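You operate a simulated robot arm through the tools that you are given. There is no shell and no other tool.

You are at the controls of a simulated two-armed robot. One attempt, no reset.

Task
Rub the burr off the shell on the grey mat with the red pad.
Fine: stand the shell between the turntable's pegs and brake it with the yellow lever first; put the pad back after. Set down upright: what you pick out.

The check looks at the end state, three seconds after you hand in, the way a careful person would. Anything else that was tipped, shoved, dropped, spilled or broken makes it a failure.

Robot
Two 7-joint arms with fingered hands on one trunk that stands fixed in place. Base frame: the origin is at the foot of the trunk, x ahead of it, y to its left, z up. Readings come in m, degrees, newtons and seconds.
The left shoulder is at [0.03, 0.136, 1.38], the right one opposite. With the tool pointing down near the work surface each hand reaches from about 0.26 to 0.96 m from the base axis, measured 20 degrees to its own side. Payload 5 kg a hand.
The tool frame of a hand sits at the grasp point between the pads (the TCP): z along the fingers, y along the line on which they close. The tips reach 0.042 m beyond it. The gripper opens to 0.208 m. The gripper's body begins 0.119 m behind the TCP. The gripper is a hand of 4 fingers: y runs from the thumb to the fingers, the wrist lies at [0, 0, -0.332] in the tool frame, and closing takes about 1.5 s.
Orientation is told as [roll, pitch, yaw] about the base's x, y, z axes, in that order, counted from this pose: with the fingers straight down and closing along the base's y, the tool's x points along the base's -x, its y along +y and its z along -z.

Tools
- The arms move only by the tool jog_arm. It takes "left_motion", "right_motion" or both (then of equal length, played together; a hand with none holds still); each is a list of rows, each an object (a shift or turn left out is 0, a gripper value left out holds the last) with "grip": the finger opening in m, from 0 to 0.208; "delta_pos": the shift along the tool's x, y, z in units of 250 mm (1.0 is 250 mm), a list of three; "rotation": the turn, a rotation vector about the tool's x, y, z in units of 45 degrees (1.0 is 45 degrees), a list of three. In form: [{"grip": grip, "delta_pos": [dx, dy, dz], "rotation": [ax, ay, az]}, ...]. A call has 1 to 20 rows; each row is the pose to reach, as a shift and turn from the pose commanded when the call began, along the tool's axes at that moment. A call with a number of a shift or a turn outside -1 to 1 is refused whole. A row lasts 0.2 s, in which the tool goes at most 0.05 m and 8.6 degrees; a call with a longer step from one row to the next is refused whole, and so is a gripper value outside its range. A pose out of reach is approached as far as the arm can. The call stops where the force on the tool passes 40 N (or 10 N more than at its start, if that is more) or the arm is blocked; 0.2 s more then pass. The fingers move at their own pace (about 0.072 m/s each) and stop on an object; they squeeze with about 27 N. The grip force told is the motor's: it shows also when the fingers shut on nothing. Time passes only in rows, and 0.2 s behind the last, so rows that repeat a pose let the fingers close. The reply holds the time, the measured pose of the TCP, the force on the tool along the base axes, the opening and the grip force, in the units named above and with some noise, with the torque about the TCP (base axes, N m) and any sound that the robot's microphone picked up.
- Cameras (640 x 400 px; columns grow to the right, rows downward): "scene" is now at [0.0441, -0.0188, 2.1026]; the picture's right is [-0.24, -0.97, 0.00], its down [-0.77, 0.19, -0.61] and it looks along [0.59, -0.15, -0.79] (base axes); focal length 374 px, centre (320, 200). "left" rides on the left gripper at [-0.101, 0, -0.145] in its tool frame; the picture's right is [0.00, -1.00, 0.00], its down [0.82, 0.00, -0.57] and it looks along [0.57, 0.00, 0.82] (tool axes); focal length 261 px, centre (320, 200). "right" rides on the right gripper at [0.101, 0, -0.145] in its tool frame; the picture's right is [0.00, 1.00, 0.00], its down [-0.82, 0.00, -0.57] and it looks along [-0.57, 0.00, 0.82] (tool axes); focal length 261 px, centre (320, 200). There is no depth. A picture from a camera that has moved, and an enlarged one, comes with that camera's place and axes in the base frame and with its lens.
- camera(camera): a new picture of that camera. No time passes.
- move_column(by): slides the trunk up (or, below 0, down) by that many m; the arms and the scene camera ride with it, the base frame stays. It gives what a move gives, with no picture.
- grasp_type(shape, hand): the hand has 4 fingers and takes this shape, open, in about a second: jaw (thumb against the fingers, like two jaws); tri (thumb and two fingers); tip (a fingertip pinch); poke (one finger out to press); point (the index stretched); flat (the hand flat); cup (the hand cupped); fist (a fist). The gripper value then closes the fingers along that shape, each until it touches; the sizes above hold for jaw. It gives what a move gives, with no picture.
- head_to(pan, tilt): turns the head with the scene camera to pan (to the left, within 143 degrees either way) and tilt (down, from -29 to 69), counted from straight ahead of the robot. It gives what a move gives.
- enlarge(camera, box): a new picture of the part [left, top, right, bottom] of that camera's present view, enlarged. No time passes.
- job_done(): hands the job in; it is judged then, once.

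Nothing tells you positions but the pictures and the camera data. Unless the task says otherwise, let go and move clear before handing in.

The tools are called after "Request:" as name(argument=value, ...) on one line, values as JSON. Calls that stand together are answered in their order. jog_arm: Moves the arms, as the interface text tells. Its arguments: {"type":"object","properties":{"left_motion":{"type":"array"},"right_motion":{"type":"array"}},"required":[]} The other tools are called the same way: move_column (by) slides the trunk up or down; grasp_type (shape, hand) gives the hand a shape; head_to (pan, tilt) turns the head that bears the scene camera; camera (camera) takes a picture; enlarge (camera, box) takes an enlarged picture of a part of a camera's view; job_done () hands the job in.

At the start:

```text
time_s: 0.0
left_position: [0.6372, 0.1336, 1.4054]
left_orientation: [0.1, 0.0, 0.1]
left_wrist_force: [0.3, -0.4, 0.6]
left_ft_torque: [-0.01, 0.02, 0.02]
left_width: 0.2077
left_grasp_force: 0.1
left_shape: jaw
right_position: [0.5957, -0.3493, 1.3618]
right_orientation: [0.0, 0.1, 0.1]
right_wrist_force: [-0.2, -0.5, 0.3]
right_ft_torque: [0.03, 0.01, 0.0]
right_width: 0.2076
right_grasp_force: 0.1
right_shape: jaw
trunk travel left (down, up): [-0.4, 0.09]
head pan, tilt: [-13.8, 52.2]
```

scene: 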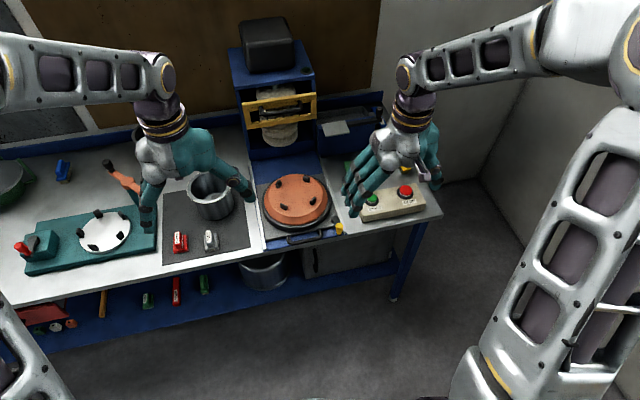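
right: 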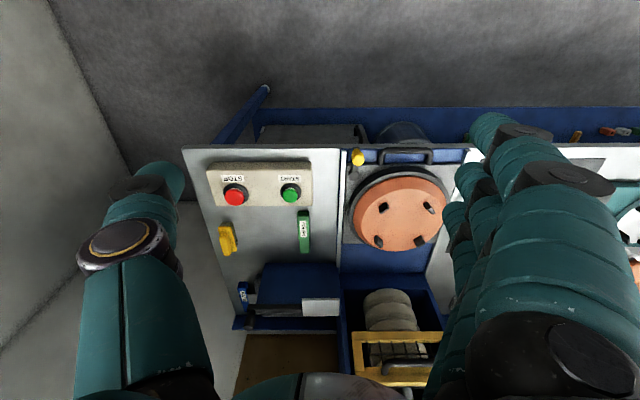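
left: 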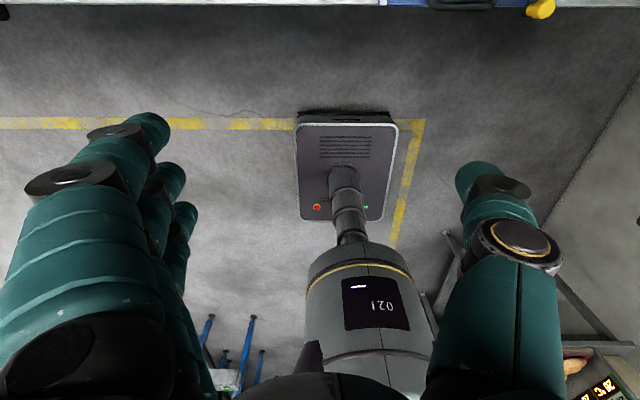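

I see a workbench with a grey mat (shell pot, a red and a grey pad), a turntable with pegs on a teal base with a red lever at left, an orange turntable with a yellow lever at the right, and a control box. First I'll look closely at each area.

Request:
enlarge(camera="scene", box=[150, 150, 350, 275])

Request:
enlarge(camera="scene", box=[0, 150, 200, 275])

Request:
enlarge(camera="scene", box=[240, 130, 450, 261])

Request:
enlarge(camera="scene", box=[0, 230, 320, 400])

```text
3.20 times, centred on (250, 212) of scene
camera zoom: at [0.0441, -0.0188, 2.1026], right [-0.24, -0.97, 0.0], down [-0.77, 0.19, -0.61], along [0.59, -0.15, -0.79], focal length 1197 px, centre (544, 160)
```

zoom: 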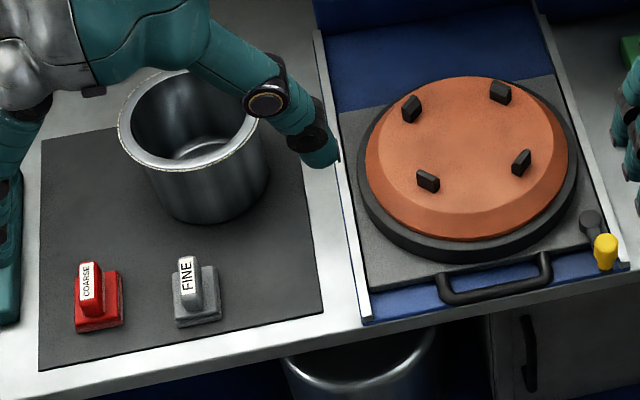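

```text
3.20 times, centred on (100, 212) of scene
camera zoom: at [0.0441, -0.0188, 2.1026], right [-0.24, -0.97, 0.0], down [-0.77, 0.19, -0.61], along [0.59, -0.15, -0.79], focal length 1197 px, centre (1024, 160)
```

zoom: 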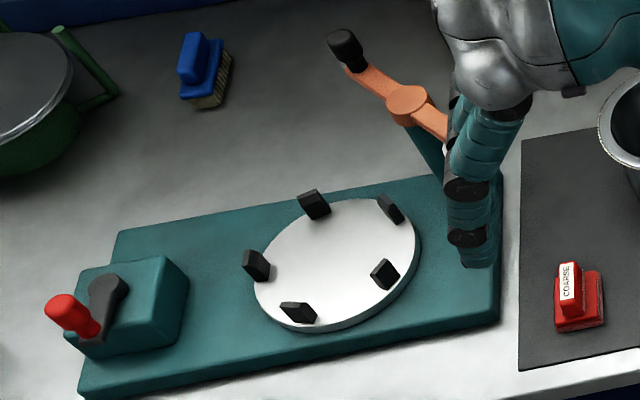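

```text
3.05 times, centred on (345, 196) of scene
camera zoom: at [0.0441, -0.0188, 2.1026], right [-0.24, -0.97, 0.0], down [-0.77, 0.19, -0.61], along [0.59, -0.15, -0.79], focal length 1140 px, centre (244, 214)
```

zoom: 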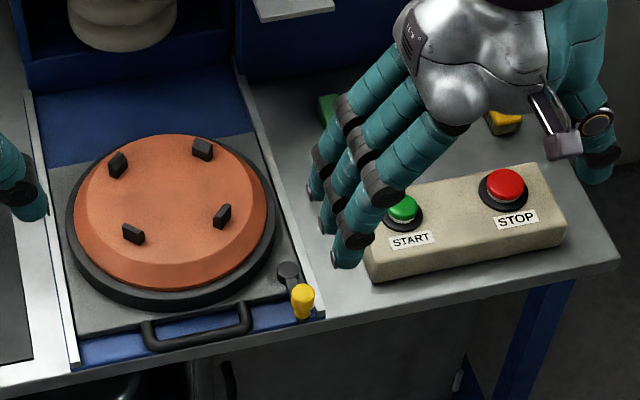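

```text
2.00 times, centred on (160, 315) of scene
camera zoom: at [0.0441, -0.0188, 2.1026], right [-0.24, -0.97, 0.0], down [-0.77, 0.19, -0.61], along [0.59, -0.15, -0.79], focal length 748 px, centre (640, -30)
```

zoom: 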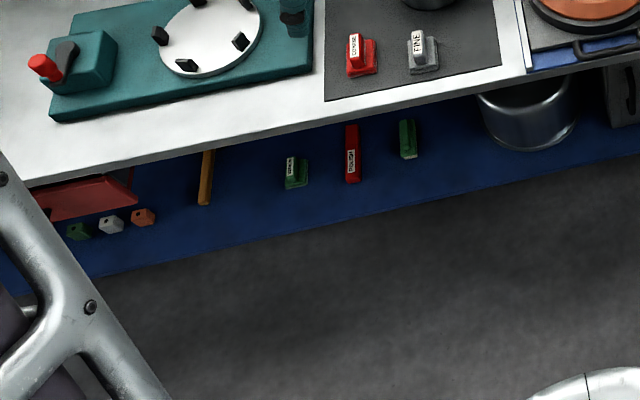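

The red "COARSE" pad and grey "FINE" pad sit at the front of the mat, the shell behind them, and the orange turntable with 4 pegs and the yellow lever is to the right. The bench top is at z≈0.93. I'll pull both hands back so the head camera can see clearly.

Request:
jog_arm(left_motion=[{"delta_pos": [0.12, 0.12, 0]}, {"delta_pos": [0.24, 0.24, 0]}, {"delta_pos": [0.36, 0.36, 0]}, {"delta_pos": [0.48, 0.48, 0]}, {"delta_pos": [0.6, 0.6, 0]}, {"delta_pos": [0.72, 0.72, 0]}, {"delta_pos": [0.84, 0.84, 0]}, {"delta_pos": [0.96, 0.96, 0]}], right_motion=[{"delta_pos": [0.12, -0.06, 0]}, {"delta_pos": [0.24, -0.12, 0]}, {"delta_pos": [0.36, -0.18, 0]}, {"delta_pos": [0.48, -0.24, 0]}, {"delta_pos": [0.6, -0.3, 0]}, {"delta_pos": [0.72, -0.36, 0]}, {"delta_pos": [0.84, -0.42, 0]}, {"delta_pos": [0.96, -0.48, 0]}])

Request:
head_to(pan=5, tilt=48)

Request:
camera(camera="scene")

```text
time_s: 1.8
left_position: [0.3944, 0.3735, 1.4063]
left_orientation: [-0.2, -0.1, -0.1]
left_wrist_force: [-1.1, 1.3, 0.5]
left_ft_torque: [-0.05, -0.19, 0.05]
left_width: 0.2081
left_grasp_force: 0.0
left_shape: jaw
right_position: [0.3508, -0.4701, 1.3625]
right_orientation: [0.1, -0.1, 0.0]
right_wrist_force: [-1.2, 0.6, -0.2]
right_ft_torque: [-0.02, -0.22, 0.01]
right_width: 0.2077
right_grasp_force: 0.1
right_shape: jaw
trunk travel left (down, up): [-0.4, 0.09]
head pan, tilt: [-13.8, 52.2]
```

```text
time_s: 2.6
left_position: [0.3982, 0.3734, 1.4057]
left_orientation: [0.1, 0.0, 0.1]
left_wrist_force: [0.5, 0.0, 0.0]
left_ft_torque: [-0.02, 0.07, 0.0]
left_width: 0.2078
left_grasp_force: 0.0
left_shape: jaw
right_position: [0.3562, -0.4702, 1.3614]
right_orientation: [0.0, -0.1, -0.1]
right_wrist_force: [-0.3, -0.1, -0.7]
right_ft_torque: [-0.01, 0.08, 0.01]
right_width: 0.2077
right_grasp_force: 0.1
right_shape: jaw
trunk travel left (down, up): [-0.4, 0.09]
head pan, tilt: [5.0, 48.0]
```

```text
taken
camera scene: at [0.0512, 0.0055, 2.1082], right [0.09, -1.0, 0.0], down [-0.74, -0.06, -0.67], along [0.67, 0.06, -0.74], focal length 374 px, centre (320, 200)
```

scene: 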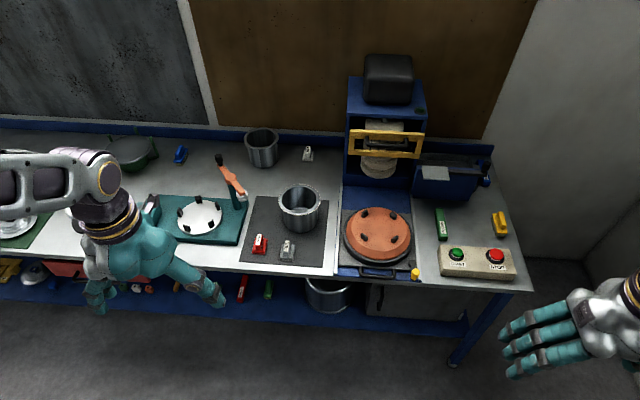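

Request:
enlarge(camera="scene", box=[230, 170, 350, 270])

Request:
enlarge(camera="scene", box=[325, 190, 445, 290])

Request:
enlarge(camera="scene", box=[265, 175, 335, 235])

Request:
enlarge(camera="scene", box=[130, 130, 330, 255])

Request:
enlarge(camera="scene", box=[330, 40, 530, 290])

```text
4.00 times, centred on (290, 220) of scene
camera zoom: at [0.0512, 0.0055, 2.1082], right [0.09, -1.0, 0.0], down [-0.74, -0.06, -0.67], along [0.67, 0.06, -0.74], focal length 1496 px, centre (440, 120)
```

zoom: 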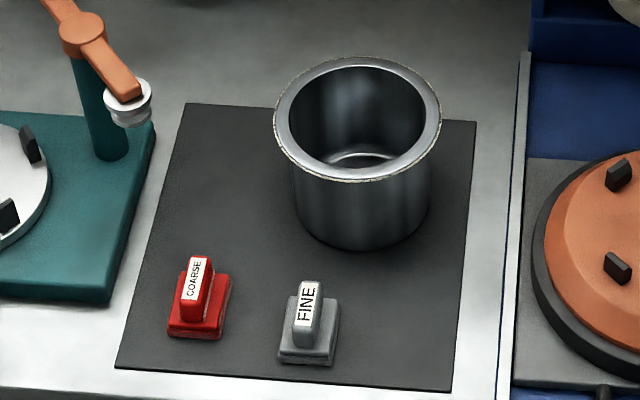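

```text
4.00 times, centred on (385, 240) of scene
camera zoom: at [0.0512, 0.0055, 2.1082], right [0.09, -1.0, 0.0], down [-0.74, -0.06, -0.67], along [0.67, 0.06, -0.74], focal length 1496 px, centre (60, 40)
```

zoom: 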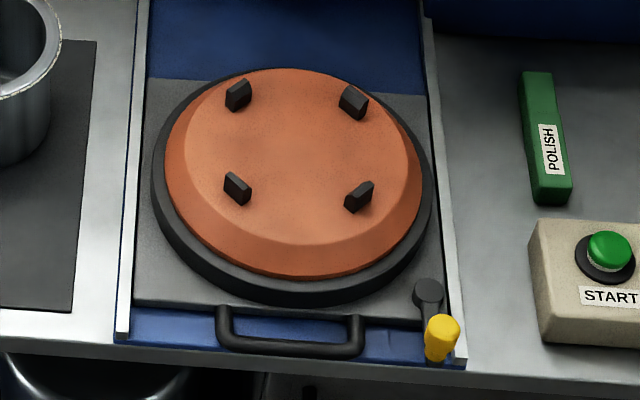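

```text
6.67 times, centred on (300, 205) of scene
camera zoom: at [0.0512, 0.0055, 2.1082], right [0.09, -1.0, 0.0], down [-0.74, -0.06, -0.67], along [0.67, 0.06, -0.74], focal length 2493 px, centre (453, 167)
```

zoom: 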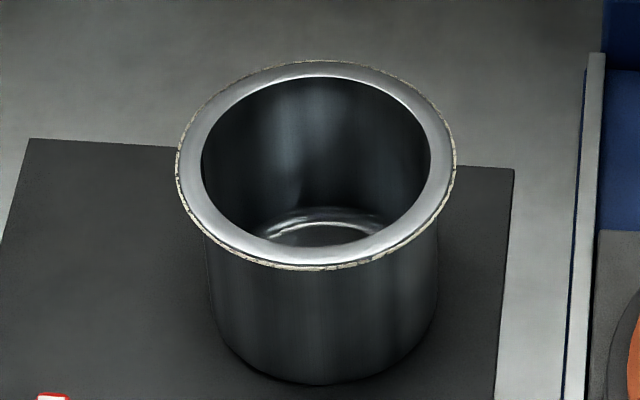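

```text
3.20 times, centred on (230, 192) of scene
camera zoom: at [0.0512, 0.0055, 2.1082], right [0.09, -1.0, 0.0], down [-0.74, -0.06, -0.67], along [0.67, 0.06, -0.74], focal length 1197 px, centre (608, 224)
```

zoom: 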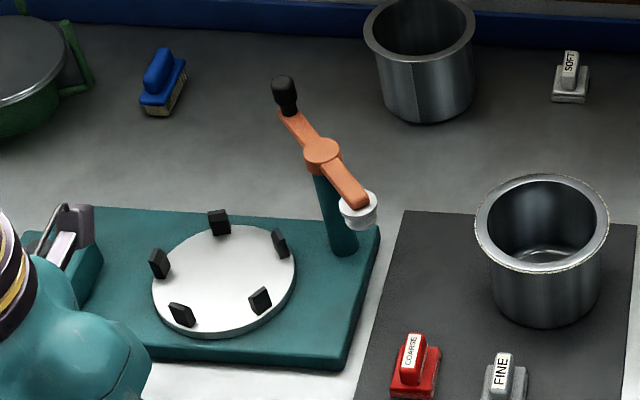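

```text
1.60 times, centred on (430, 165) of scene
camera zoom: at [0.0512, 0.0055, 2.1082], right [0.09, -1.0, 0.0], down [-0.74, -0.06, -0.67], along [0.67, 0.06, -0.74], focal length 598 px, centre (144, 256)
```

zoom: 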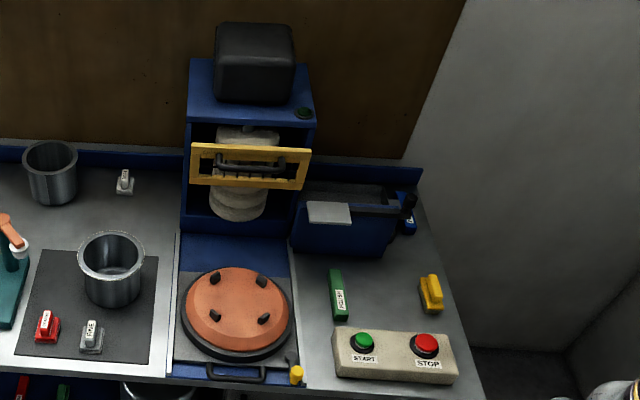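

The burr is the tan speckled line around the whole outer edge of the shell's rim flange. The yellow lever sits at the front-right of the orange turntable's tray. I'll bring the right hand camera over for a closer look and for triangulation.

Request:
jog_arm(right_motion=[{"delta_pos": [-0.13, 0.13, 0.0]}, {"delta_pos": [-0.26, 0.26, 0.0]}, {"delta_pos": [-0.39, 0.39, 0.05]}, {"delta_pos": [-0.52, 0.52, 0.1]}, {"delta_pos": [-0.65, 0.65, 0.15]}, {"delta_pos": [-0.78, 0.78, 0.2]}, {"delta_pos": [-0.8, 0.9, 0.24]}, {"delta_pos": [-0.8, 1.0, 0.24]}])

Request:
camera(camera="right")

```text
time_s: 4.4
left_position: [0.3965, 0.3755, 1.4043]
left_orientation: [0.0, 0.0, 0.1]
left_wrist_force: [0.3, 0.7, 0.8]
left_ft_torque: [-0.07, -0.01, 0.02]
left_width: 0.2078
left_grasp_force: 0.1
left_shape: jaw
right_position: [0.5549, -0.2185, 1.3026]
right_orientation: [0.0, 0.0, 0.0]
right_wrist_force: [0.5, 0.8, 0.2]
right_ft_torque: [-0.05, 0.04, 0.02]
right_width: 0.2078
right_grasp_force: 0.1
right_shape: jaw
trunk travel left (down, up): [-0.4, 0.09]
head pan, tilt: [5.0, 48.0]
```

```text
taken
camera right: at [0.4542, -0.2174, 1.4476], right [0.01, 1.0, 0.0], down [0.82, 0.0, 0.57], along [0.57, 0.0, -0.82], focal length 261 px, centre (320, 200)
```

right: 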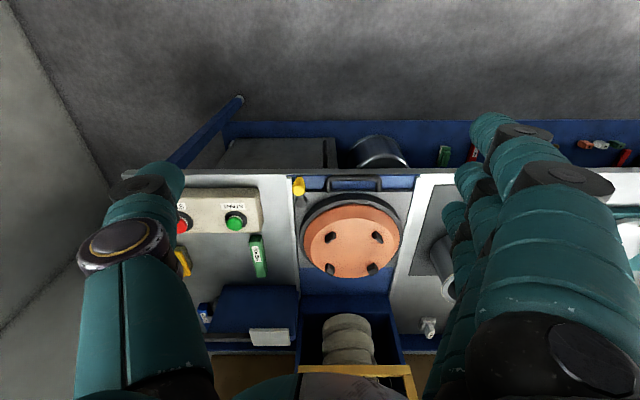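

The turntable is visible between my fingers; I'll enlarge it for precise measurement of the pegs and lever.

Request:
enlarge(camera="right", box=[280, 160, 440, 300])

Request:
jog_arm(right_motion=[{"delta_pos": [-0.1, 0.13, 0.1]}, {"delta_pos": [-0.2, 0.26, 0.14]}, {"delta_pos": [-0.2, 0.39, 0.2]}])

Request:
enlarge(camera="right", box=[170, 150, 470, 350])

```text
2.86 times, centred on (360, 230) of right
camera zoom: at [0.4542, -0.2174, 1.4476], right [0.01, 1.0, 0.0], down [0.82, 0.0, 0.57], along [0.57, 0.0, -0.82], focal length 745 px, centre (206, 114)
```

zoom: 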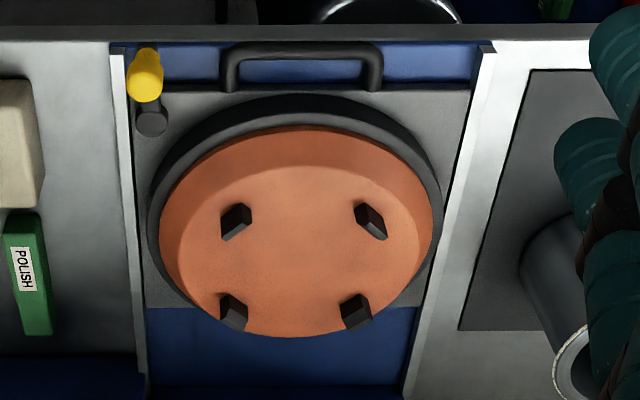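

```text
time_s: 5.2
left_position: [0.3967, 0.3733, 1.4038]
left_orientation: [0.0, 0.0, 0.0]
left_wrist_force: [0.1, 0.7, 0.0]
left_ft_torque: [-0.06, -0.04, -0.02]
left_width: 0.2076
left_grasp_force: 0.0
left_shape: jaw
right_position: [0.6053, -0.1202, 1.2514]
right_orientation: [0.0, 0.0, 0.0]
right_wrist_force: [-0.1, -0.5, 0.8]
right_ft_torque: [0.0, -0.05, -0.02]
right_width: 0.2077
right_grasp_force: 0.0
right_shape: jaw
trunk travel left (down, up): [-0.4, 0.09]
head pan, tilt: [5.0, 48.0]
```

```text
2.00 times, centred on (320, 250) of right
camera zoom: at [0.5035, -0.1209, 1.3971], right [0.01, 1.0, 0.0], down [0.82, 0.0, 0.57], along [0.57, 0.0, -0.82], focal length 521 px, centre (320, 100)
```

zoom: 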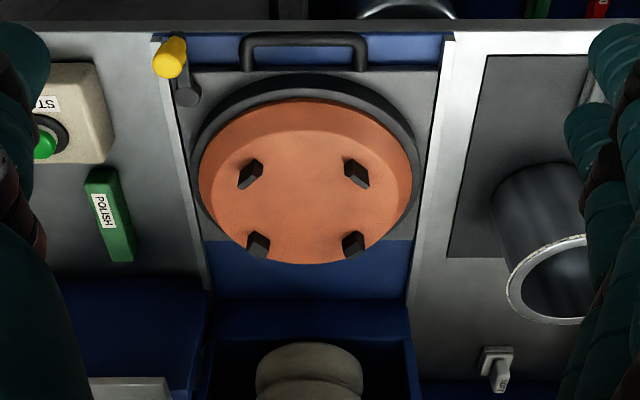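

The turntable centre is at roughly (0.954, -0.142), pegs on a circle of radius ~0.087, which just takes the shell's body. I need to understand the lever and refine positions, so I'll enlarge it from both cameras.

Request:
enlarge(camera="scene", box=[415, 250, 450, 290])

Request:
enlarge(camera="scene", box=[400, 255, 432, 287])

Request:
enlarge(camera="right", box=[230, 160, 280, 210])

Request:
enlarge(camera="scene", box=[335, 195, 420, 270])

Request:
enlarge(camera="right", box=[260, 180, 390, 290])

```text
10.00 times, centred on (432, 270) of scene
camera zoom: at [0.049, 0.0075, 2.1083], right [0.09, -1.0, 0.0], down [-0.74, -0.06, -0.67], along [0.67, 0.06, -0.74], focal length 3739 px, centre (-805, -500)
```

zoom: 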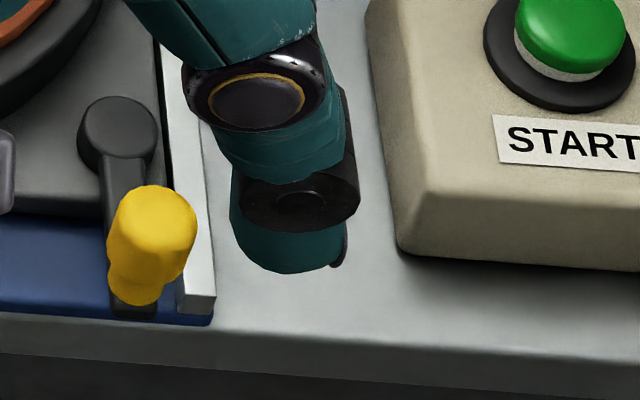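

```text
12.50 times, centred on (416, 271) of scene
camera zoom: at [0.049, 0.0075, 2.1083], right [0.09, -1.0, 0.0], down [-0.74, -0.06, -0.67], along [0.67, 0.06, -0.74], focal length 4674 px, centre (-880, -688)
```

zoom: 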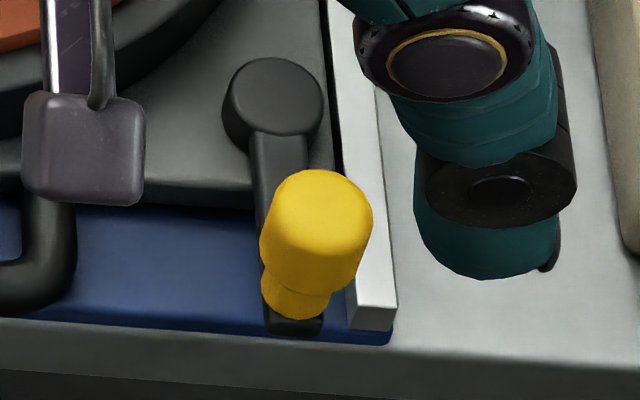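

```text
8.00 times, centred on (255, 185) of right
camera zoom: at [0.5035, -0.1209, 1.3971], right [0.01, 1.0, 0.0], down [0.82, 0.0, 0.57], along [0.57, 0.0, -0.82], focal length 2085 px, centre (840, 320)
```

zoom: 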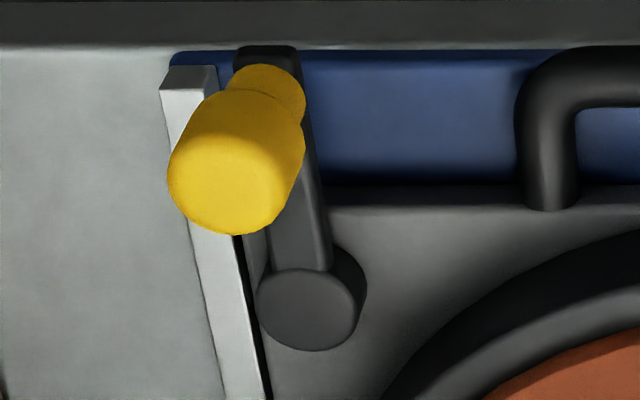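

```text
5.33 times, centred on (378, 232) of scene
camera zoom: at [0.049, 0.0075, 2.1083], right [0.09, -1.0, 0.0], down [-0.74, -0.06, -0.67], along [0.67, 0.06, -0.74], focal length 1994 px, centre (13, 27)
```

zoom: 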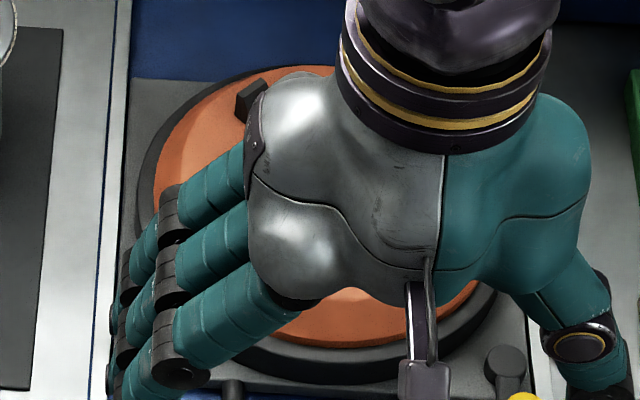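

```text
3.64 times, centred on (325, 235) of right
camera zoom: at [0.5035, -0.1209, 1.3971], right [0.01, 1.0, 0.0], down [0.82, 0.0, 0.57], along [0.57, 0.0, -0.82], focal length 948 px, centre (302, 73)
```

zoom: 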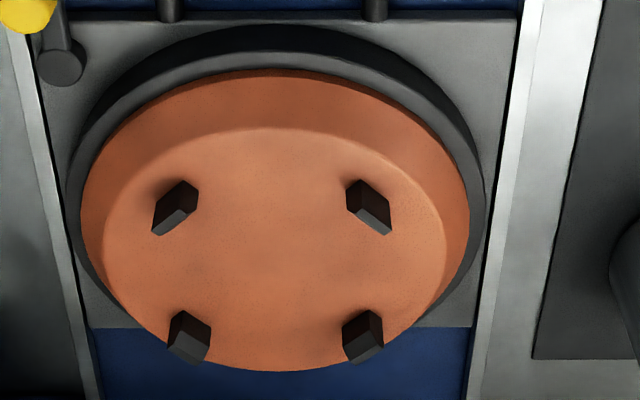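

The lever has a vertical pivot at about (0.837, -0.270) with its arm pointing straight toward me, ending in an upright yellow knob at about (0.760, -0.267, top 0.98); a rail blocks it on the right, so it must swing left. Next I'll view the shell and pads with the right camera.

Request:
jog_arm(right_motion=[{"delta_pos": [0.05, 0.18, -0.05]}, {"delta_pos": [0.1, 0.36, -0.1]}, {"delta_pos": [0.12, 0.54, -0.12]}, {"delta_pos": [0.12, 0.72, -0.12]}, {"delta_pos": [0.12, 0.9, -0.12]}, {"delta_pos": [0.12, 0.96, -0.12]}, {"delta_pos": [0.12, 0.96, -0.12]}])

Request:
camera(camera="right")

Request:
camera(camera="scene")

```text
time_s: 6.8
left_position: [0.3966, 0.3741, 1.4038]
left_orientation: [0.0, 0.0, 0.0]
left_wrist_force: [-0.9, 0.1, -0.5]
left_ft_torque: [-0.01, 0.0, 0.02]
left_width: 0.2078
left_grasp_force: 0.0
left_shape: jaw
right_position: [0.575, 0.1182, 1.2817]
right_orientation: [0.0, 0.1, 0.0]
right_wrist_force: [-0.9, 0.4, 0.4]
right_ft_torque: [-0.05, -0.02, 0.02]
right_width: 0.2081
right_grasp_force: 0.1
right_shape: jaw
trunk travel left (down, up): [-0.4, 0.09]
head pan, tilt: [5.0, 48.0]
```

```text
taken
camera right: at [0.4745, 0.1187, 1.4275], right [0.0, 1.0, 0.0], down [0.82, 0.0, 0.57], along [0.57, 0.0, -0.82], focal length 261 px, centre (320, 200)
```

right: 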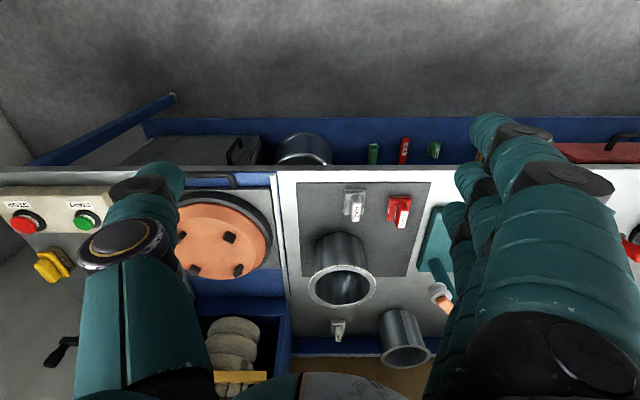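

```text
taken
camera scene: at [0.0496, 0.0063, 2.1083], right [0.09, -1.0, 0.0], down [-0.74, -0.07, -0.67], along [0.67, 0.06, -0.74], focal length 374 px, centre (320, 200)
```

scene: 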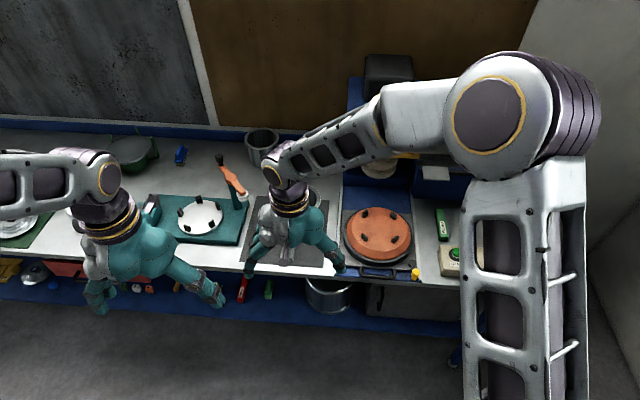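

The shell and both pads are well in the right camera's view. I'll enlarge them to measure their positions.

Request:
enlarge(camera="right", box=[280, 170, 440, 320])

Request:
enlarge(camera="right", box=[330, 175, 430, 240])

Request:
enlarge(camera="right", box=[295, 220, 395, 315])

Request:
enlarge(camera="right", box=[360, 130, 450, 175])

```text
2.67 times, centred on (360, 245) of right
camera zoom: at [0.4745, 0.1187, 1.4275], right [0.0, 1.0, 0.0], down [0.82, 0.0, 0.57], along [0.57, 0.0, -0.82], focal length 695 px, centre (213, 80)
```

zoom: 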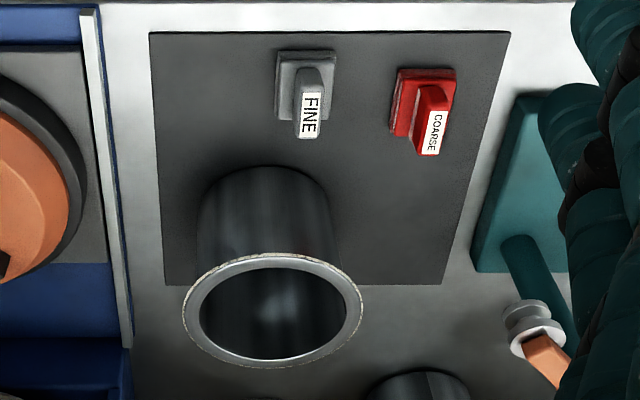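

```text
6.15 times, centred on (380, 208) of right
camera zoom: at [0.4745, 0.1187, 1.4275], right [0.0, 1.0, 0.0], down [0.82, 0.0, 0.57], along [0.57, 0.0, -0.82], focal length 1604 px, centre (-49, 154)
```

zoom: 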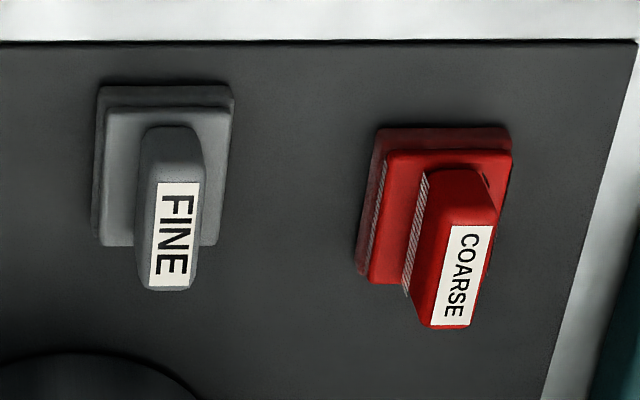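

```text
4.21 times, centred on (345, 268) of right
camera zoom: at [0.4745, 0.1187, 1.4275], right [0.0, 1.0, 0.0], down [0.82, 0.0, 0.57], along [0.57, 0.0, -0.82], focal length 1098 px, centre (215, -84)
```

zoom: 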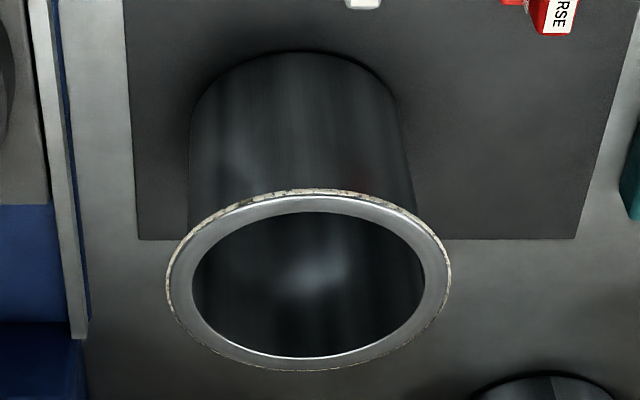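

```text
7.11 times, centred on (405, 152) of right
camera zoom: at [0.4745, 0.1187, 1.4275], right [0.0, 1.0, 0.0], down [0.82, 0.0, 0.57], along [0.57, 0.0, -0.82], focal length 1854 px, centre (-284, 538)
```

zoom: 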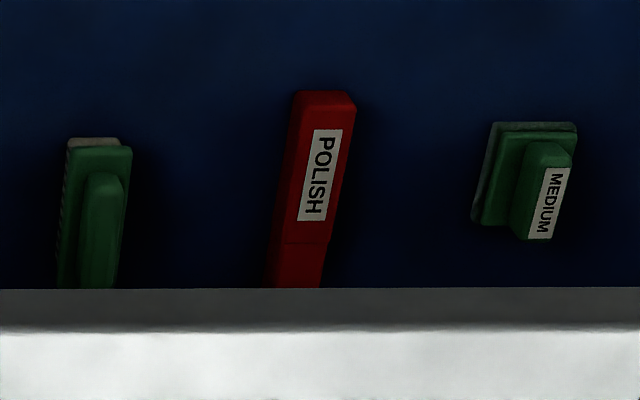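

The shell stands at about (1.016, 0.171), rim at z≈1.03, outer rim radius ~0.082, body radius ~0.068; the mat surface is at z≈0.90. It's far out, so I'll tilt the left hand 35° forward; that also makes its camera look straight down, good for accurate centring. First I retract the right hand and tilt the left.

Request:
jog_arm(right_motion=[{"delta_pos": [0.1, -0.12, -0.04]}, {"delta_pos": [0.2, -0.25, -0.08]}, {"delta_pos": [0.3, -0.38, -0.12]}, {"delta_pos": [0.4, -0.51, -0.16]}, {"delta_pos": [0.5, -0.64, -0.2]}, {"delta_pos": [0.6, -0.77, -0.24]}, {"delta_pos": [0.7, -0.9, -0.28]}, {"delta_pos": [0.8, -1.0, -0.3]}], left_motion=[{"rotation": [0, -0.0972, 0]}, {"rotation": [0, -0.1944, 0]}, {"rotation": [0, -0.2917, 0]}, {"rotation": [0, -0.3889, 0]}, {"rotation": [0, -0.4861, 0]}, {"rotation": [0, -0.5833, 0]}, {"rotation": [0, -0.6806, 0]}, {"rotation": [0, -0.7778, 0]}])

Request:
jog_arm(right_motion=[{"delta_pos": [0, -0.16, 0]}, {"delta_pos": [0, -0.32, 0]}, {"delta_pos": [0, -0.48, 0]}, {"delta_pos": [0, -0.64, 0]}, {"delta_pos": [0, -0.8, 0]}, {"delta_pos": [0, -0.96, 0]}, {"delta_pos": [0, -1.0, 0]}])

```text
time_s: 8.6
left_position: [0.4357, 0.4137, 1.4341]
left_orientation: [-0.3, -34.6, 0.1]
left_wrist_force: [-1.0, 0.1, -0.4]
left_ft_torque: [-0.02, -0.14, 0.0]
left_width: 0.2077
left_grasp_force: 0.0
left_shape: jaw
left hand out of reach, approached as far as the arm can: row 5, 6, 7, 8
right_position: [0.3732, -0.1303, 1.3572]
right_orientation: [-0.1, -0.1, 0.0]
right_wrist_force: [-1.0, 0.7, 0.5]
right_ft_torque: [0.04, -0.12, -0.01]
right_width: 0.2077
right_grasp_force: 0.0
right_shape: jaw
trunk travel left (down, up): [-0.4, 0.09]
head pan, tilt: [5.0, 48.0]
```

```text
time_s: 10.2
left_position: [0.4367, 0.4122, 1.4343]
left_orientation: [-0.4, -34.6, 0.0]
left_wrist_force: [0.6, 0.3, 0.5]
left_ft_torque: [0.0, -0.03, 0.03]
left_width: 0.2079
left_grasp_force: 0.1
left_shape: jaw
right_position: [0.3764, -0.3833, 1.3576]
right_orientation: [0.0, -0.1, 0.0]
right_wrist_force: [-0.4, 0.0, 0.1]
right_ft_torque: [-0.03, -0.03, 0.0]
right_width: 0.2079
right_grasp_force: 0.1
right_shape: jaw
trunk travel left (down, up): [-0.4, 0.09]
head pan, tilt: [5.0, 48.0]
```

The left pose was too close to the trunk, which the next moves will fix. I'm moving the left hand outward toward a hover above the shell.

Request:
jog_arm(left_motion=[{"delta_pos": [-0.131, -0.067, 0.092]}, {"delta_pos": [-0.262, -0.133, 0.184]}, {"delta_pos": [-0.393, -0.2, 0.276]}, {"delta_pos": [-0.524, -0.267, 0.367]}, {"delta_pos": [-0.655, -0.333, 0.459]}, {"delta_pos": [-0.786, -0.4, 0.551]}])

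Request:
jog_arm(left_motion=[{"delta_pos": [-0.131, -0.05, 0.092]}, {"delta_pos": [-0.262, -0.1, 0.184]}, {"delta_pos": [-0.393, -0.15, 0.276]}, {"delta_pos": [-0.524, -0.2, 0.367]}, {"delta_pos": [-0.655, -0.25, 0.459]}, {"delta_pos": [-0.786, -0.3, 0.551]}])

```text
time_s: 11.6
left_position: [0.6808, 0.313, 1.4318]
left_orientation: [0.1, -34.9, 0.0]
left_wrist_force: [0.9, 0.4, 0.4]
left_ft_torque: [0.01, 0.05, -0.02]
left_width: 0.2076
left_grasp_force: 0.0
left_shape: jaw
right_position: [0.3786, -0.384, 1.3562]
right_orientation: [0.1, 0.1, 0.1]
right_wrist_force: [1.0, -0.5, -0.6]
right_ft_torque: [0.07, 0.14, -0.02]
right_width: 0.208
right_grasp_force: 0.1
right_shape: jaw
trunk travel left (down, up): [-0.4, 0.09]
head pan, tilt: [5.0, 48.0]
```

```text
time_s: 13.0
left_position: [0.92, 0.2375, 1.4325]
left_orientation: [0.1, -34.9, 0.1]
left_wrist_force: [0.9, 0.1, 0.3]
left_ft_torque: [-0.05, 0.15, -0.07]
left_width: 0.2079
left_grasp_force: 0.1
left_shape: jaw
right_position: [0.3782, -0.3824, 1.3559]
right_orientation: [-0.1, 0.1, 0.0]
right_wrist_force: [1.1, -0.5, 0.1]
right_ft_torque: [0.03, 0.1, -0.03]
right_width: 0.208
right_grasp_force: 0.0
right_shape: jaw
trunk travel left (down, up): [-0.4, 0.09]
head pan, tilt: [5.0, 48.0]
```

The left hand is now at (0.92, 0.24, 1.43) with the right tilt. I'll move it directly over the shell and look straight down.

Request:
jog_arm(left_motion=[{"delta_pos": [-0.004, -0.067, 0.162]}, {"delta_pos": [-0.008, -0.133, 0.323]}, {"delta_pos": [-0.012, -0.2, 0.485]}, {"delta_pos": [-0.016, -0.266, 0.646]}, {"delta_pos": [-0.016, -0.266, 0.646]}])

Request:
camera(camera="left")

Request:
camera(camera="scene")

```text
time_s: 14.2
left_position: [1.0118, 0.1719, 1.3048]
left_orientation: [0.0, -35.1, -0.1]
left_wrist_force: [-1.3, 0.1, 0.4]
left_ft_torque: [-0.05, -0.04, 0.0]
left_width: 0.2079
left_grasp_force: 0.1
left_shape: jaw
right_position: [0.3754, -0.3814, 1.3582]
right_orientation: [0.0, -0.1, 0.0]
right_wrist_force: [-1.1, 0.4, -0.3]
right_ft_torque: [-0.08, -0.14, 0.01]
right_width: 0.2078
right_grasp_force: 0.0
right_shape: jaw
trunk travel left (down, up): [-0.4, 0.09]
head pan, tilt: [5.0, 48.0]
```

```text
taken
camera left: at [1.0105, 0.1708, 1.4821], right [0.0, -1.0, 0.0], down [-1.0, 0.0, 0.0], along [0.0, 0.0, -1.0], focal length 261 px, centre (320, 200)
```

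left: 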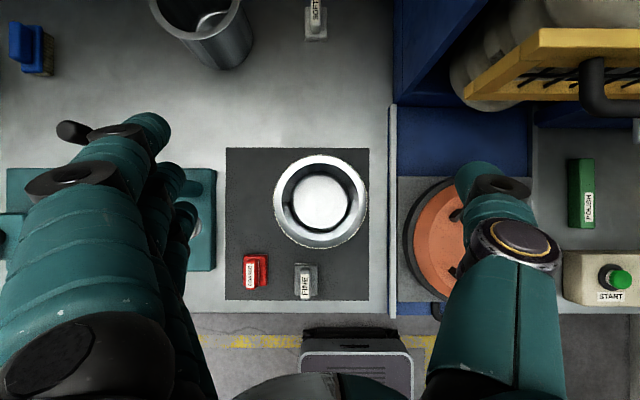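

```text
taken
camera scene: at [0.0474, 0.0074, 2.1084], right [0.09, -1.0, 0.0], down [-0.74, -0.07, -0.67], along [0.67, 0.06, -0.74], focal length 374 px, centre (320, 200)
```

scene: 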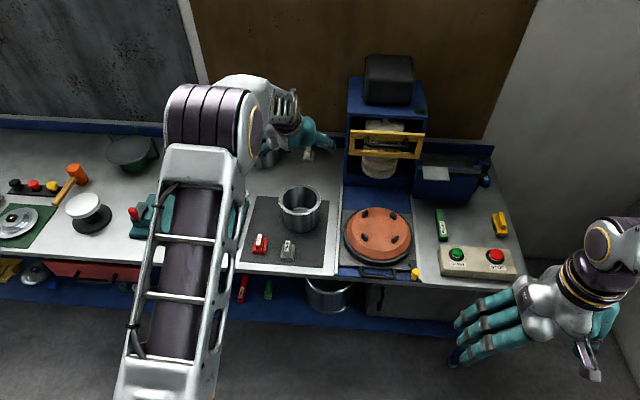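

The straight-down view is excellent: the shell is nearly at image centre. I'll enlarge it to measure centre and radii.

Request:
enlarge(camera="left", box=[265, 145, 375, 255])

Request:
enlarge(camera="left", box=[220, 240, 340, 310])

Request:
enlarge(camera="left", box=[370, 150, 570, 330])

```text
3.64 times, centred on (320, 200) of left
camera zoom: at [1.0105, 0.1708, 1.4821], right [0.0, -1.0, 0.0], down [-1.0, 0.0, 0.0], along [0.0, 0.0, -1.0], focal length 948 px, centre (320, 200)
```

zoom: 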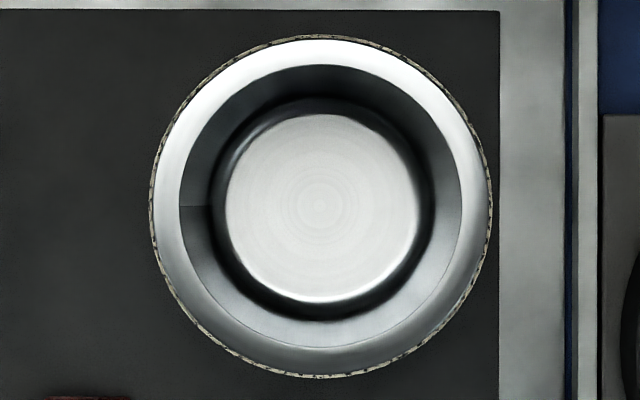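

```text
5.33 times, centred on (280, 275) of left
camera zoom: at [1.0105, 0.1708, 1.4821], right [0.0, -1.0, 0.0], down [-1.0, 0.0, 0.0], along [0.0, 0.0, -1.0], focal length 1390 px, centre (533, -200)
```

zoom: 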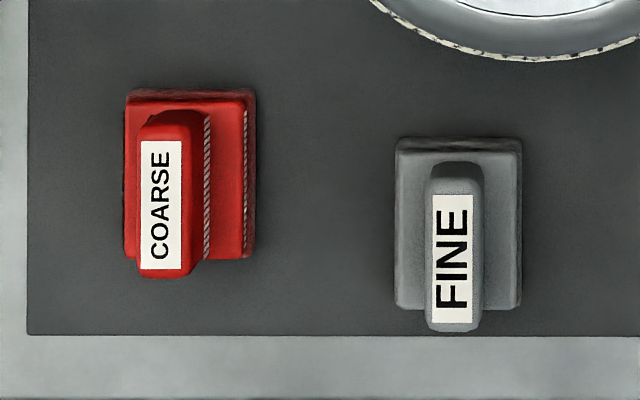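

```text
2.22 times, centred on (470, 240) of left
camera zoom: at [1.0105, 0.1708, 1.4821], right [0.0, -1.0, 0.0], down [-1.0, 0.0, 0.0], along [0.0, 0.0, -1.0], focal length 579 px, centre (-13, 111)
```

zoom: 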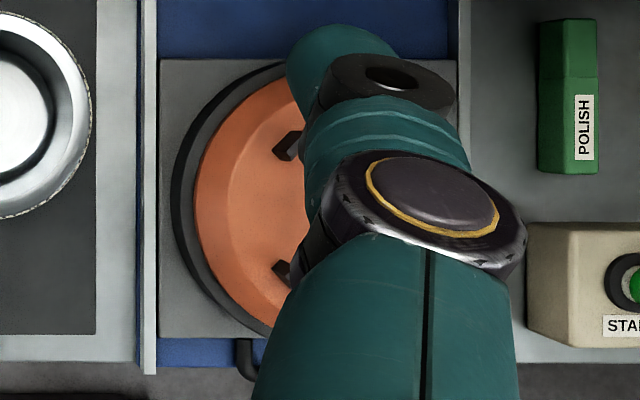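

The shell's rim centre is at about (1.008, 0.171), outer radius 0.082, with burr all round its outer edge; the red pad is at (0.857, 0.311), aligned with the x axis. Now I'll hover the same way above the turntable to locate the pegs in the same hand frame.

Request:
jog_arm(left_motion=[{"delta_pos": [0.03, -0.17, -0.022]}, {"delta_pos": [0.06, -0.34, -0.044]}, {"delta_pos": [0.09, -0.51, -0.066]}, {"delta_pos": [0.12, -0.68, -0.088]}, {"delta_pos": [0.15, -0.85, -0.11]}, {"delta_pos": [0.18, -1.0, -0.133]}])

Request:
jog_arm(left_motion=[{"delta_pos": [0, -0.13, 0]}, {"delta_pos": [0, -0.256, 0]}, {"delta_pos": [0, -0.256, 0]}])

Request:
camera(camera="left")

Request:
enlarge(camera="left", box=[220, 105, 420, 305])

```text
time_s: 15.6
left_position: [0.9577, -0.0802, 1.3039]
left_orientation: [0.2, -35.0, 0.0]
left_wrist_force: [0.5, 0.6, -0.2]
left_ft_torque: [-0.05, 0.01, -0.04]
left_width: 0.2079
left_grasp_force: 0.0
left_shape: jaw
right_position: [0.376, -0.3834, 1.3561]
right_orientation: [0.2, -0.1, -0.1]
right_wrist_force: [0.0, -0.1, 0.7]
right_ft_torque: [0.2, -0.04, 0.0]
right_width: 0.208
right_grasp_force: 0.1
right_shape: jaw
trunk travel left (down, up): [-0.4, 0.09]
head pan, tilt: [5.0, 48.0]
```

```text
time_s: 16.4
left_position: [0.9581, -0.1414, 1.3046]
left_orientation: [-0.1, -35.0, 0.1]
left_wrist_force: [-0.1, 0.4, 0.4]
left_ft_torque: [-0.12, -0.01, -0.09]
left_width: 0.2079
left_grasp_force: 0.0
left_shape: jaw
right_position: [0.3762, -0.3797, 1.3574]
right_orientation: [0.0, 0.0, 0.0]
right_wrist_force: [-0.1, 0.2, -0.1]
right_ft_torque: [-0.12, 0.02, 0.0]
right_width: 0.208
right_grasp_force: 0.2
right_shape: jaw
trunk travel left (down, up): [-0.4, 0.09]
head pan, tilt: [5.0, 48.0]
```

```text
taken
camera left: at [0.9573, -0.141, 1.4812], right [0.0, -1.0, 0.0], down [-1.0, 0.0, 0.0], along [0.0, 0.0, -1.0], focal length 261 px, centre (320, 200)
```

left: 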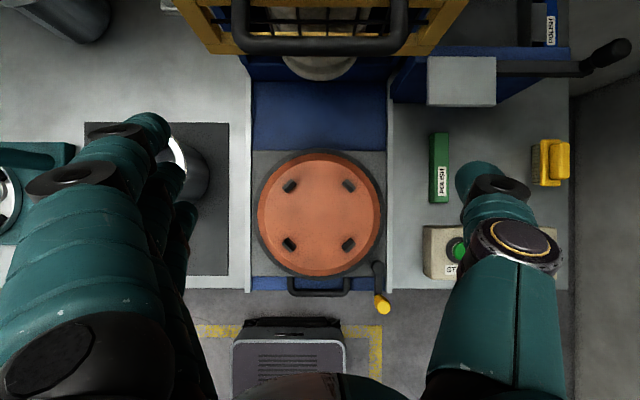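

```text
2.00 times, centred on (320, 205) of left
camera zoom: at [0.9573, -0.141, 1.4812], right [0.0, -1.0, 0.0], down [-1.0, 0.0, 0.0], along [0.0, 0.0, -1.0], focal length 521 px, centre (320, 190)
```

zoom: 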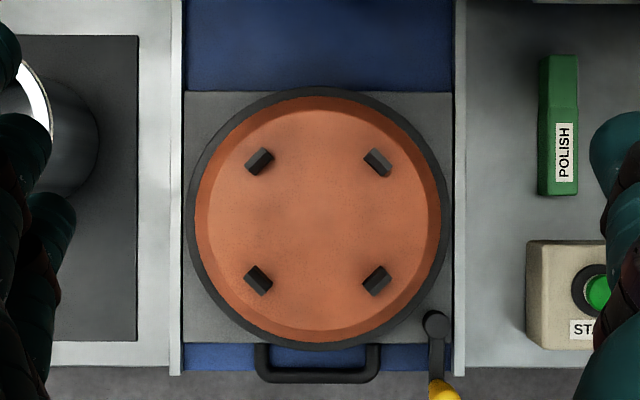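

Request:
enlarge(camera="left", box=[270, 160, 370, 260])

Request:
enlarge(camera="left", box=[340, 245, 410, 325])

```text
4.00 times, centred on (320, 210) of left
camera zoom: at [0.9573, -0.141, 1.4812], right [0.0, -1.0, 0.0], down [-1.0, 0.0, 0.0], along [0.0, 0.0, -1.0], focal length 1043 px, centre (320, 160)
```

zoom: 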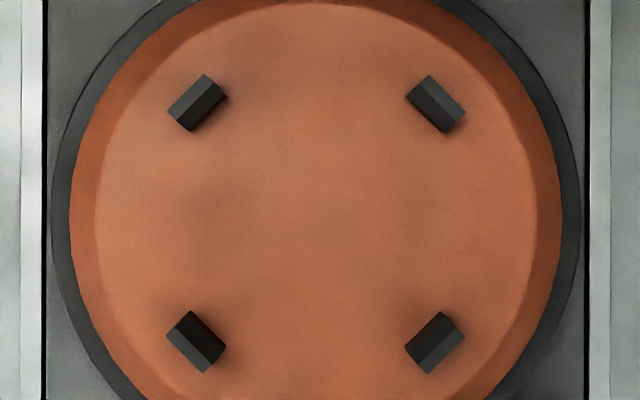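

```text
5.00 times, centred on (375, 285) of left
camera zoom: at [0.9573, -0.141, 1.4812], right [0.0, -1.0, 0.0], down [-1.0, 0.0, 0.0], along [0.0, 0.0, -1.0], focal length 1303 px, centre (45, -225)
```

zoom: 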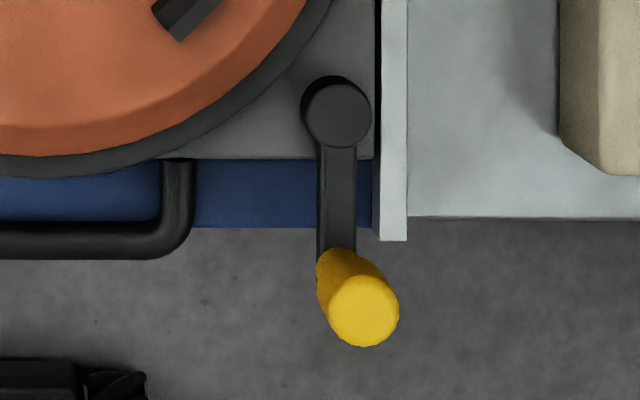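

The pegs are centred at about (0.929, -0.139) with inner faces at radius ~0.073, so the 0.069 m body fits with ~4 mm to spare; in the same hand frame the needed carry is Δx ≈ -0.079, Δy ≈ -0.311. I go back over the shell now.

Request:
jog_arm(left_motion=[{"delta_pos": [-0.03, 0.17, 0.02]}, {"delta_pos": [-0.06, 0.34, 0.04]}, {"delta_pos": [-0.09, 0.51, 0.06]}, {"delta_pos": [-0.12, 0.68, 0.08]}, {"delta_pos": [-0.15, 0.85, 0.1]}, {"delta_pos": [-0.172, 1.0, 0.12]}])

Request:
jog_arm(left_motion=[{"delta_pos": [0, 0.13, 0]}, {"delta_pos": [0, 0.252, 0]}, {"delta_pos": [0.07, 0.252, 0.1]}, {"delta_pos": [0.138, 0.252, 0.197]}, {"delta_pos": [0.138, 0.252, 0.197]}])

Request:
enlarge(camera="left", box=[220, 100, 420, 300])

Request:
camera(camera="left")

```text
time_s: 17.8
left_position: [1.0117, 0.1089, 1.3041]
left_orientation: [-0.1, -35.0, -0.2]
left_wrist_force: [-0.1, -2.5, -0.3]
left_ft_torque: [0.13, -0.03, 0.11]
left_width: 0.2083
left_grasp_force: 0.0
left_shape: jaw
right_position: [0.3761, -0.3815, 1.3572]
right_orientation: [0.0, 0.1, 0.1]
right_wrist_force: [0.3, 0.5, -0.1]
right_ft_torque: [-0.17, 0.05, 0.0]
right_width: 0.208
right_grasp_force: 0.1
right_shape: jaw
trunk travel left (down, up): [-0.4, 0.09]
head pan, tilt: [5.0, 48.0]
```

```text
time_s: 19.0
left_position: [1.0087, 0.1711, 1.2454]
left_orientation: [0.0, -35.0, 0.1]
left_wrist_force: [-0.9, -0.3, 0.9]
left_ft_torque: [0.04, -0.04, -0.01]
left_width: 0.2079
left_grasp_force: 0.1
left_shape: jaw
right_position: [0.3764, -0.3821, 1.3573]
right_orientation: [0.1, 0.0, -0.1]
right_wrist_force: [-0.5, -0.5, -0.4]
right_ft_torque: [0.04, -0.05, -0.03]
right_width: 0.208
right_grasp_force: 0.0
right_shape: jaw
trunk travel left (down, up): [-0.4, 0.09]
head pan, tilt: [5.0, 48.0]
```

```text
2.00 times, centred on (320, 200) of left
camera zoom: at [1.0085, 0.1705, 1.4226], right [0.0, -1.0, 0.0], down [-1.0, 0.0, 0.0], along [0.0, 0.0, -1.0], focal length 521 px, centre (320, 200)
```

zoom: 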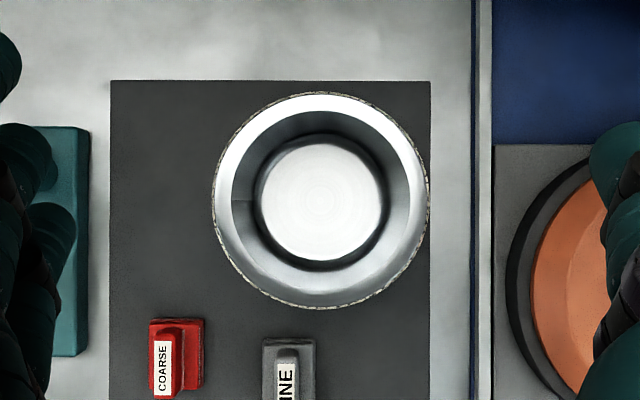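

```text
taken
camera left: at [1.0085, 0.1705, 1.4226], right [0.0, -1.0, 0.0], down [-1.0, 0.0, 0.0], along [0.0, 0.0, -1.0], focal length 261 px, centre (320, 200)
```

left: 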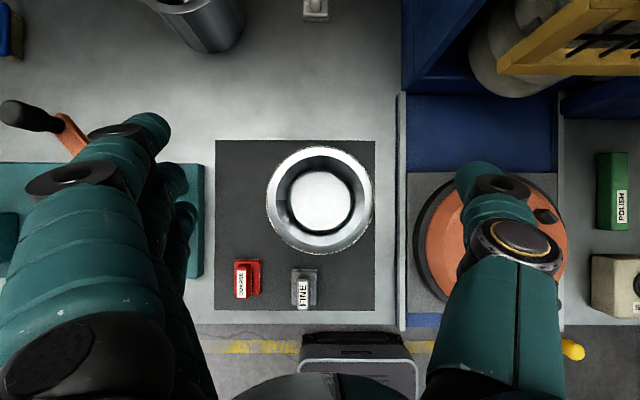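

The shell is centred under the hand (offset ~1 mm). I'll descend in two stages, with a look at rim level.

Request:
jog_arm(left_motion=[{"delta_pos": [0.085, 0, 0.121]}, {"delta_pos": [0.17, 0, 0.242]}, {"delta_pos": [0.255, 0, 0.364]}, {"delta_pos": [0.34, -0.004, 0.485]}, {"delta_pos": [0.425, -0.004, 0.606]}, {"delta_pos": [0.425, -0.004, 0.606]}])

Request:
camera(camera="left")

Request:
enlarge(camera="scene", box=[220, 120, 380, 260])

```text
time_s: 20.4
left_position: [1.011, 0.1692, 1.0602]
left_orientation: [0.0, -35.0, 0.0]
left_wrist_force: [0.0, -0.1, 0.4]
left_ft_torque: [0.05, -0.02, 0.03]
left_width: 0.208
left_grasp_force: 0.0
left_shape: jaw
right_position: [0.3756, -0.3824, 1.3567]
right_orientation: [0.1, 0.0, -0.1]
right_wrist_force: [-0.3, 0.5, -0.4]
right_ft_torque: [0.01, -0.03, -0.04]
right_width: 0.2079
right_grasp_force: 0.1
right_shape: jaw
trunk travel left (down, up): [-0.4, 0.09]
head pan, tilt: [5.0, 48.0]
```

```text
taken
camera left: at [1.0091, 0.1687, 1.237], right [0.0, -1.0, 0.0], down [-1.0, 0.0, 0.0], along [0.0, 0.0, -1.0], focal length 261 px, centre (320, 200)
```

left: 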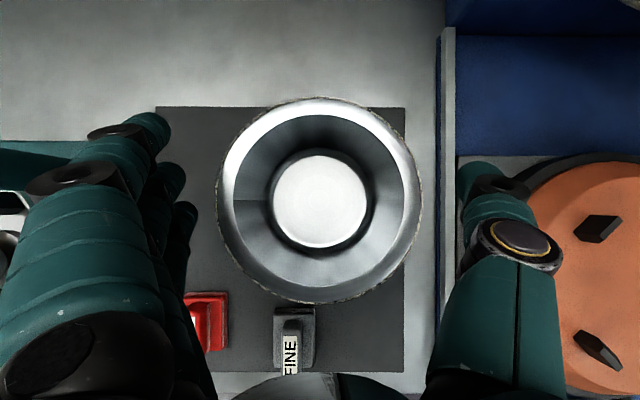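

```text
2.86 times, centred on (300, 190) of scene
camera zoom: at [0.049, 0.0058, 2.1083], right [0.09, -1.0, 0.0], down [-0.74, -0.06, -0.67], along [0.67, 0.06, -0.74], focal length 1068 px, centre (377, 229)
```

zoom: 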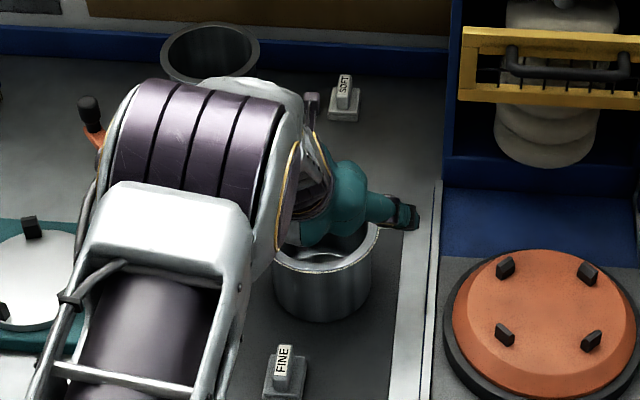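

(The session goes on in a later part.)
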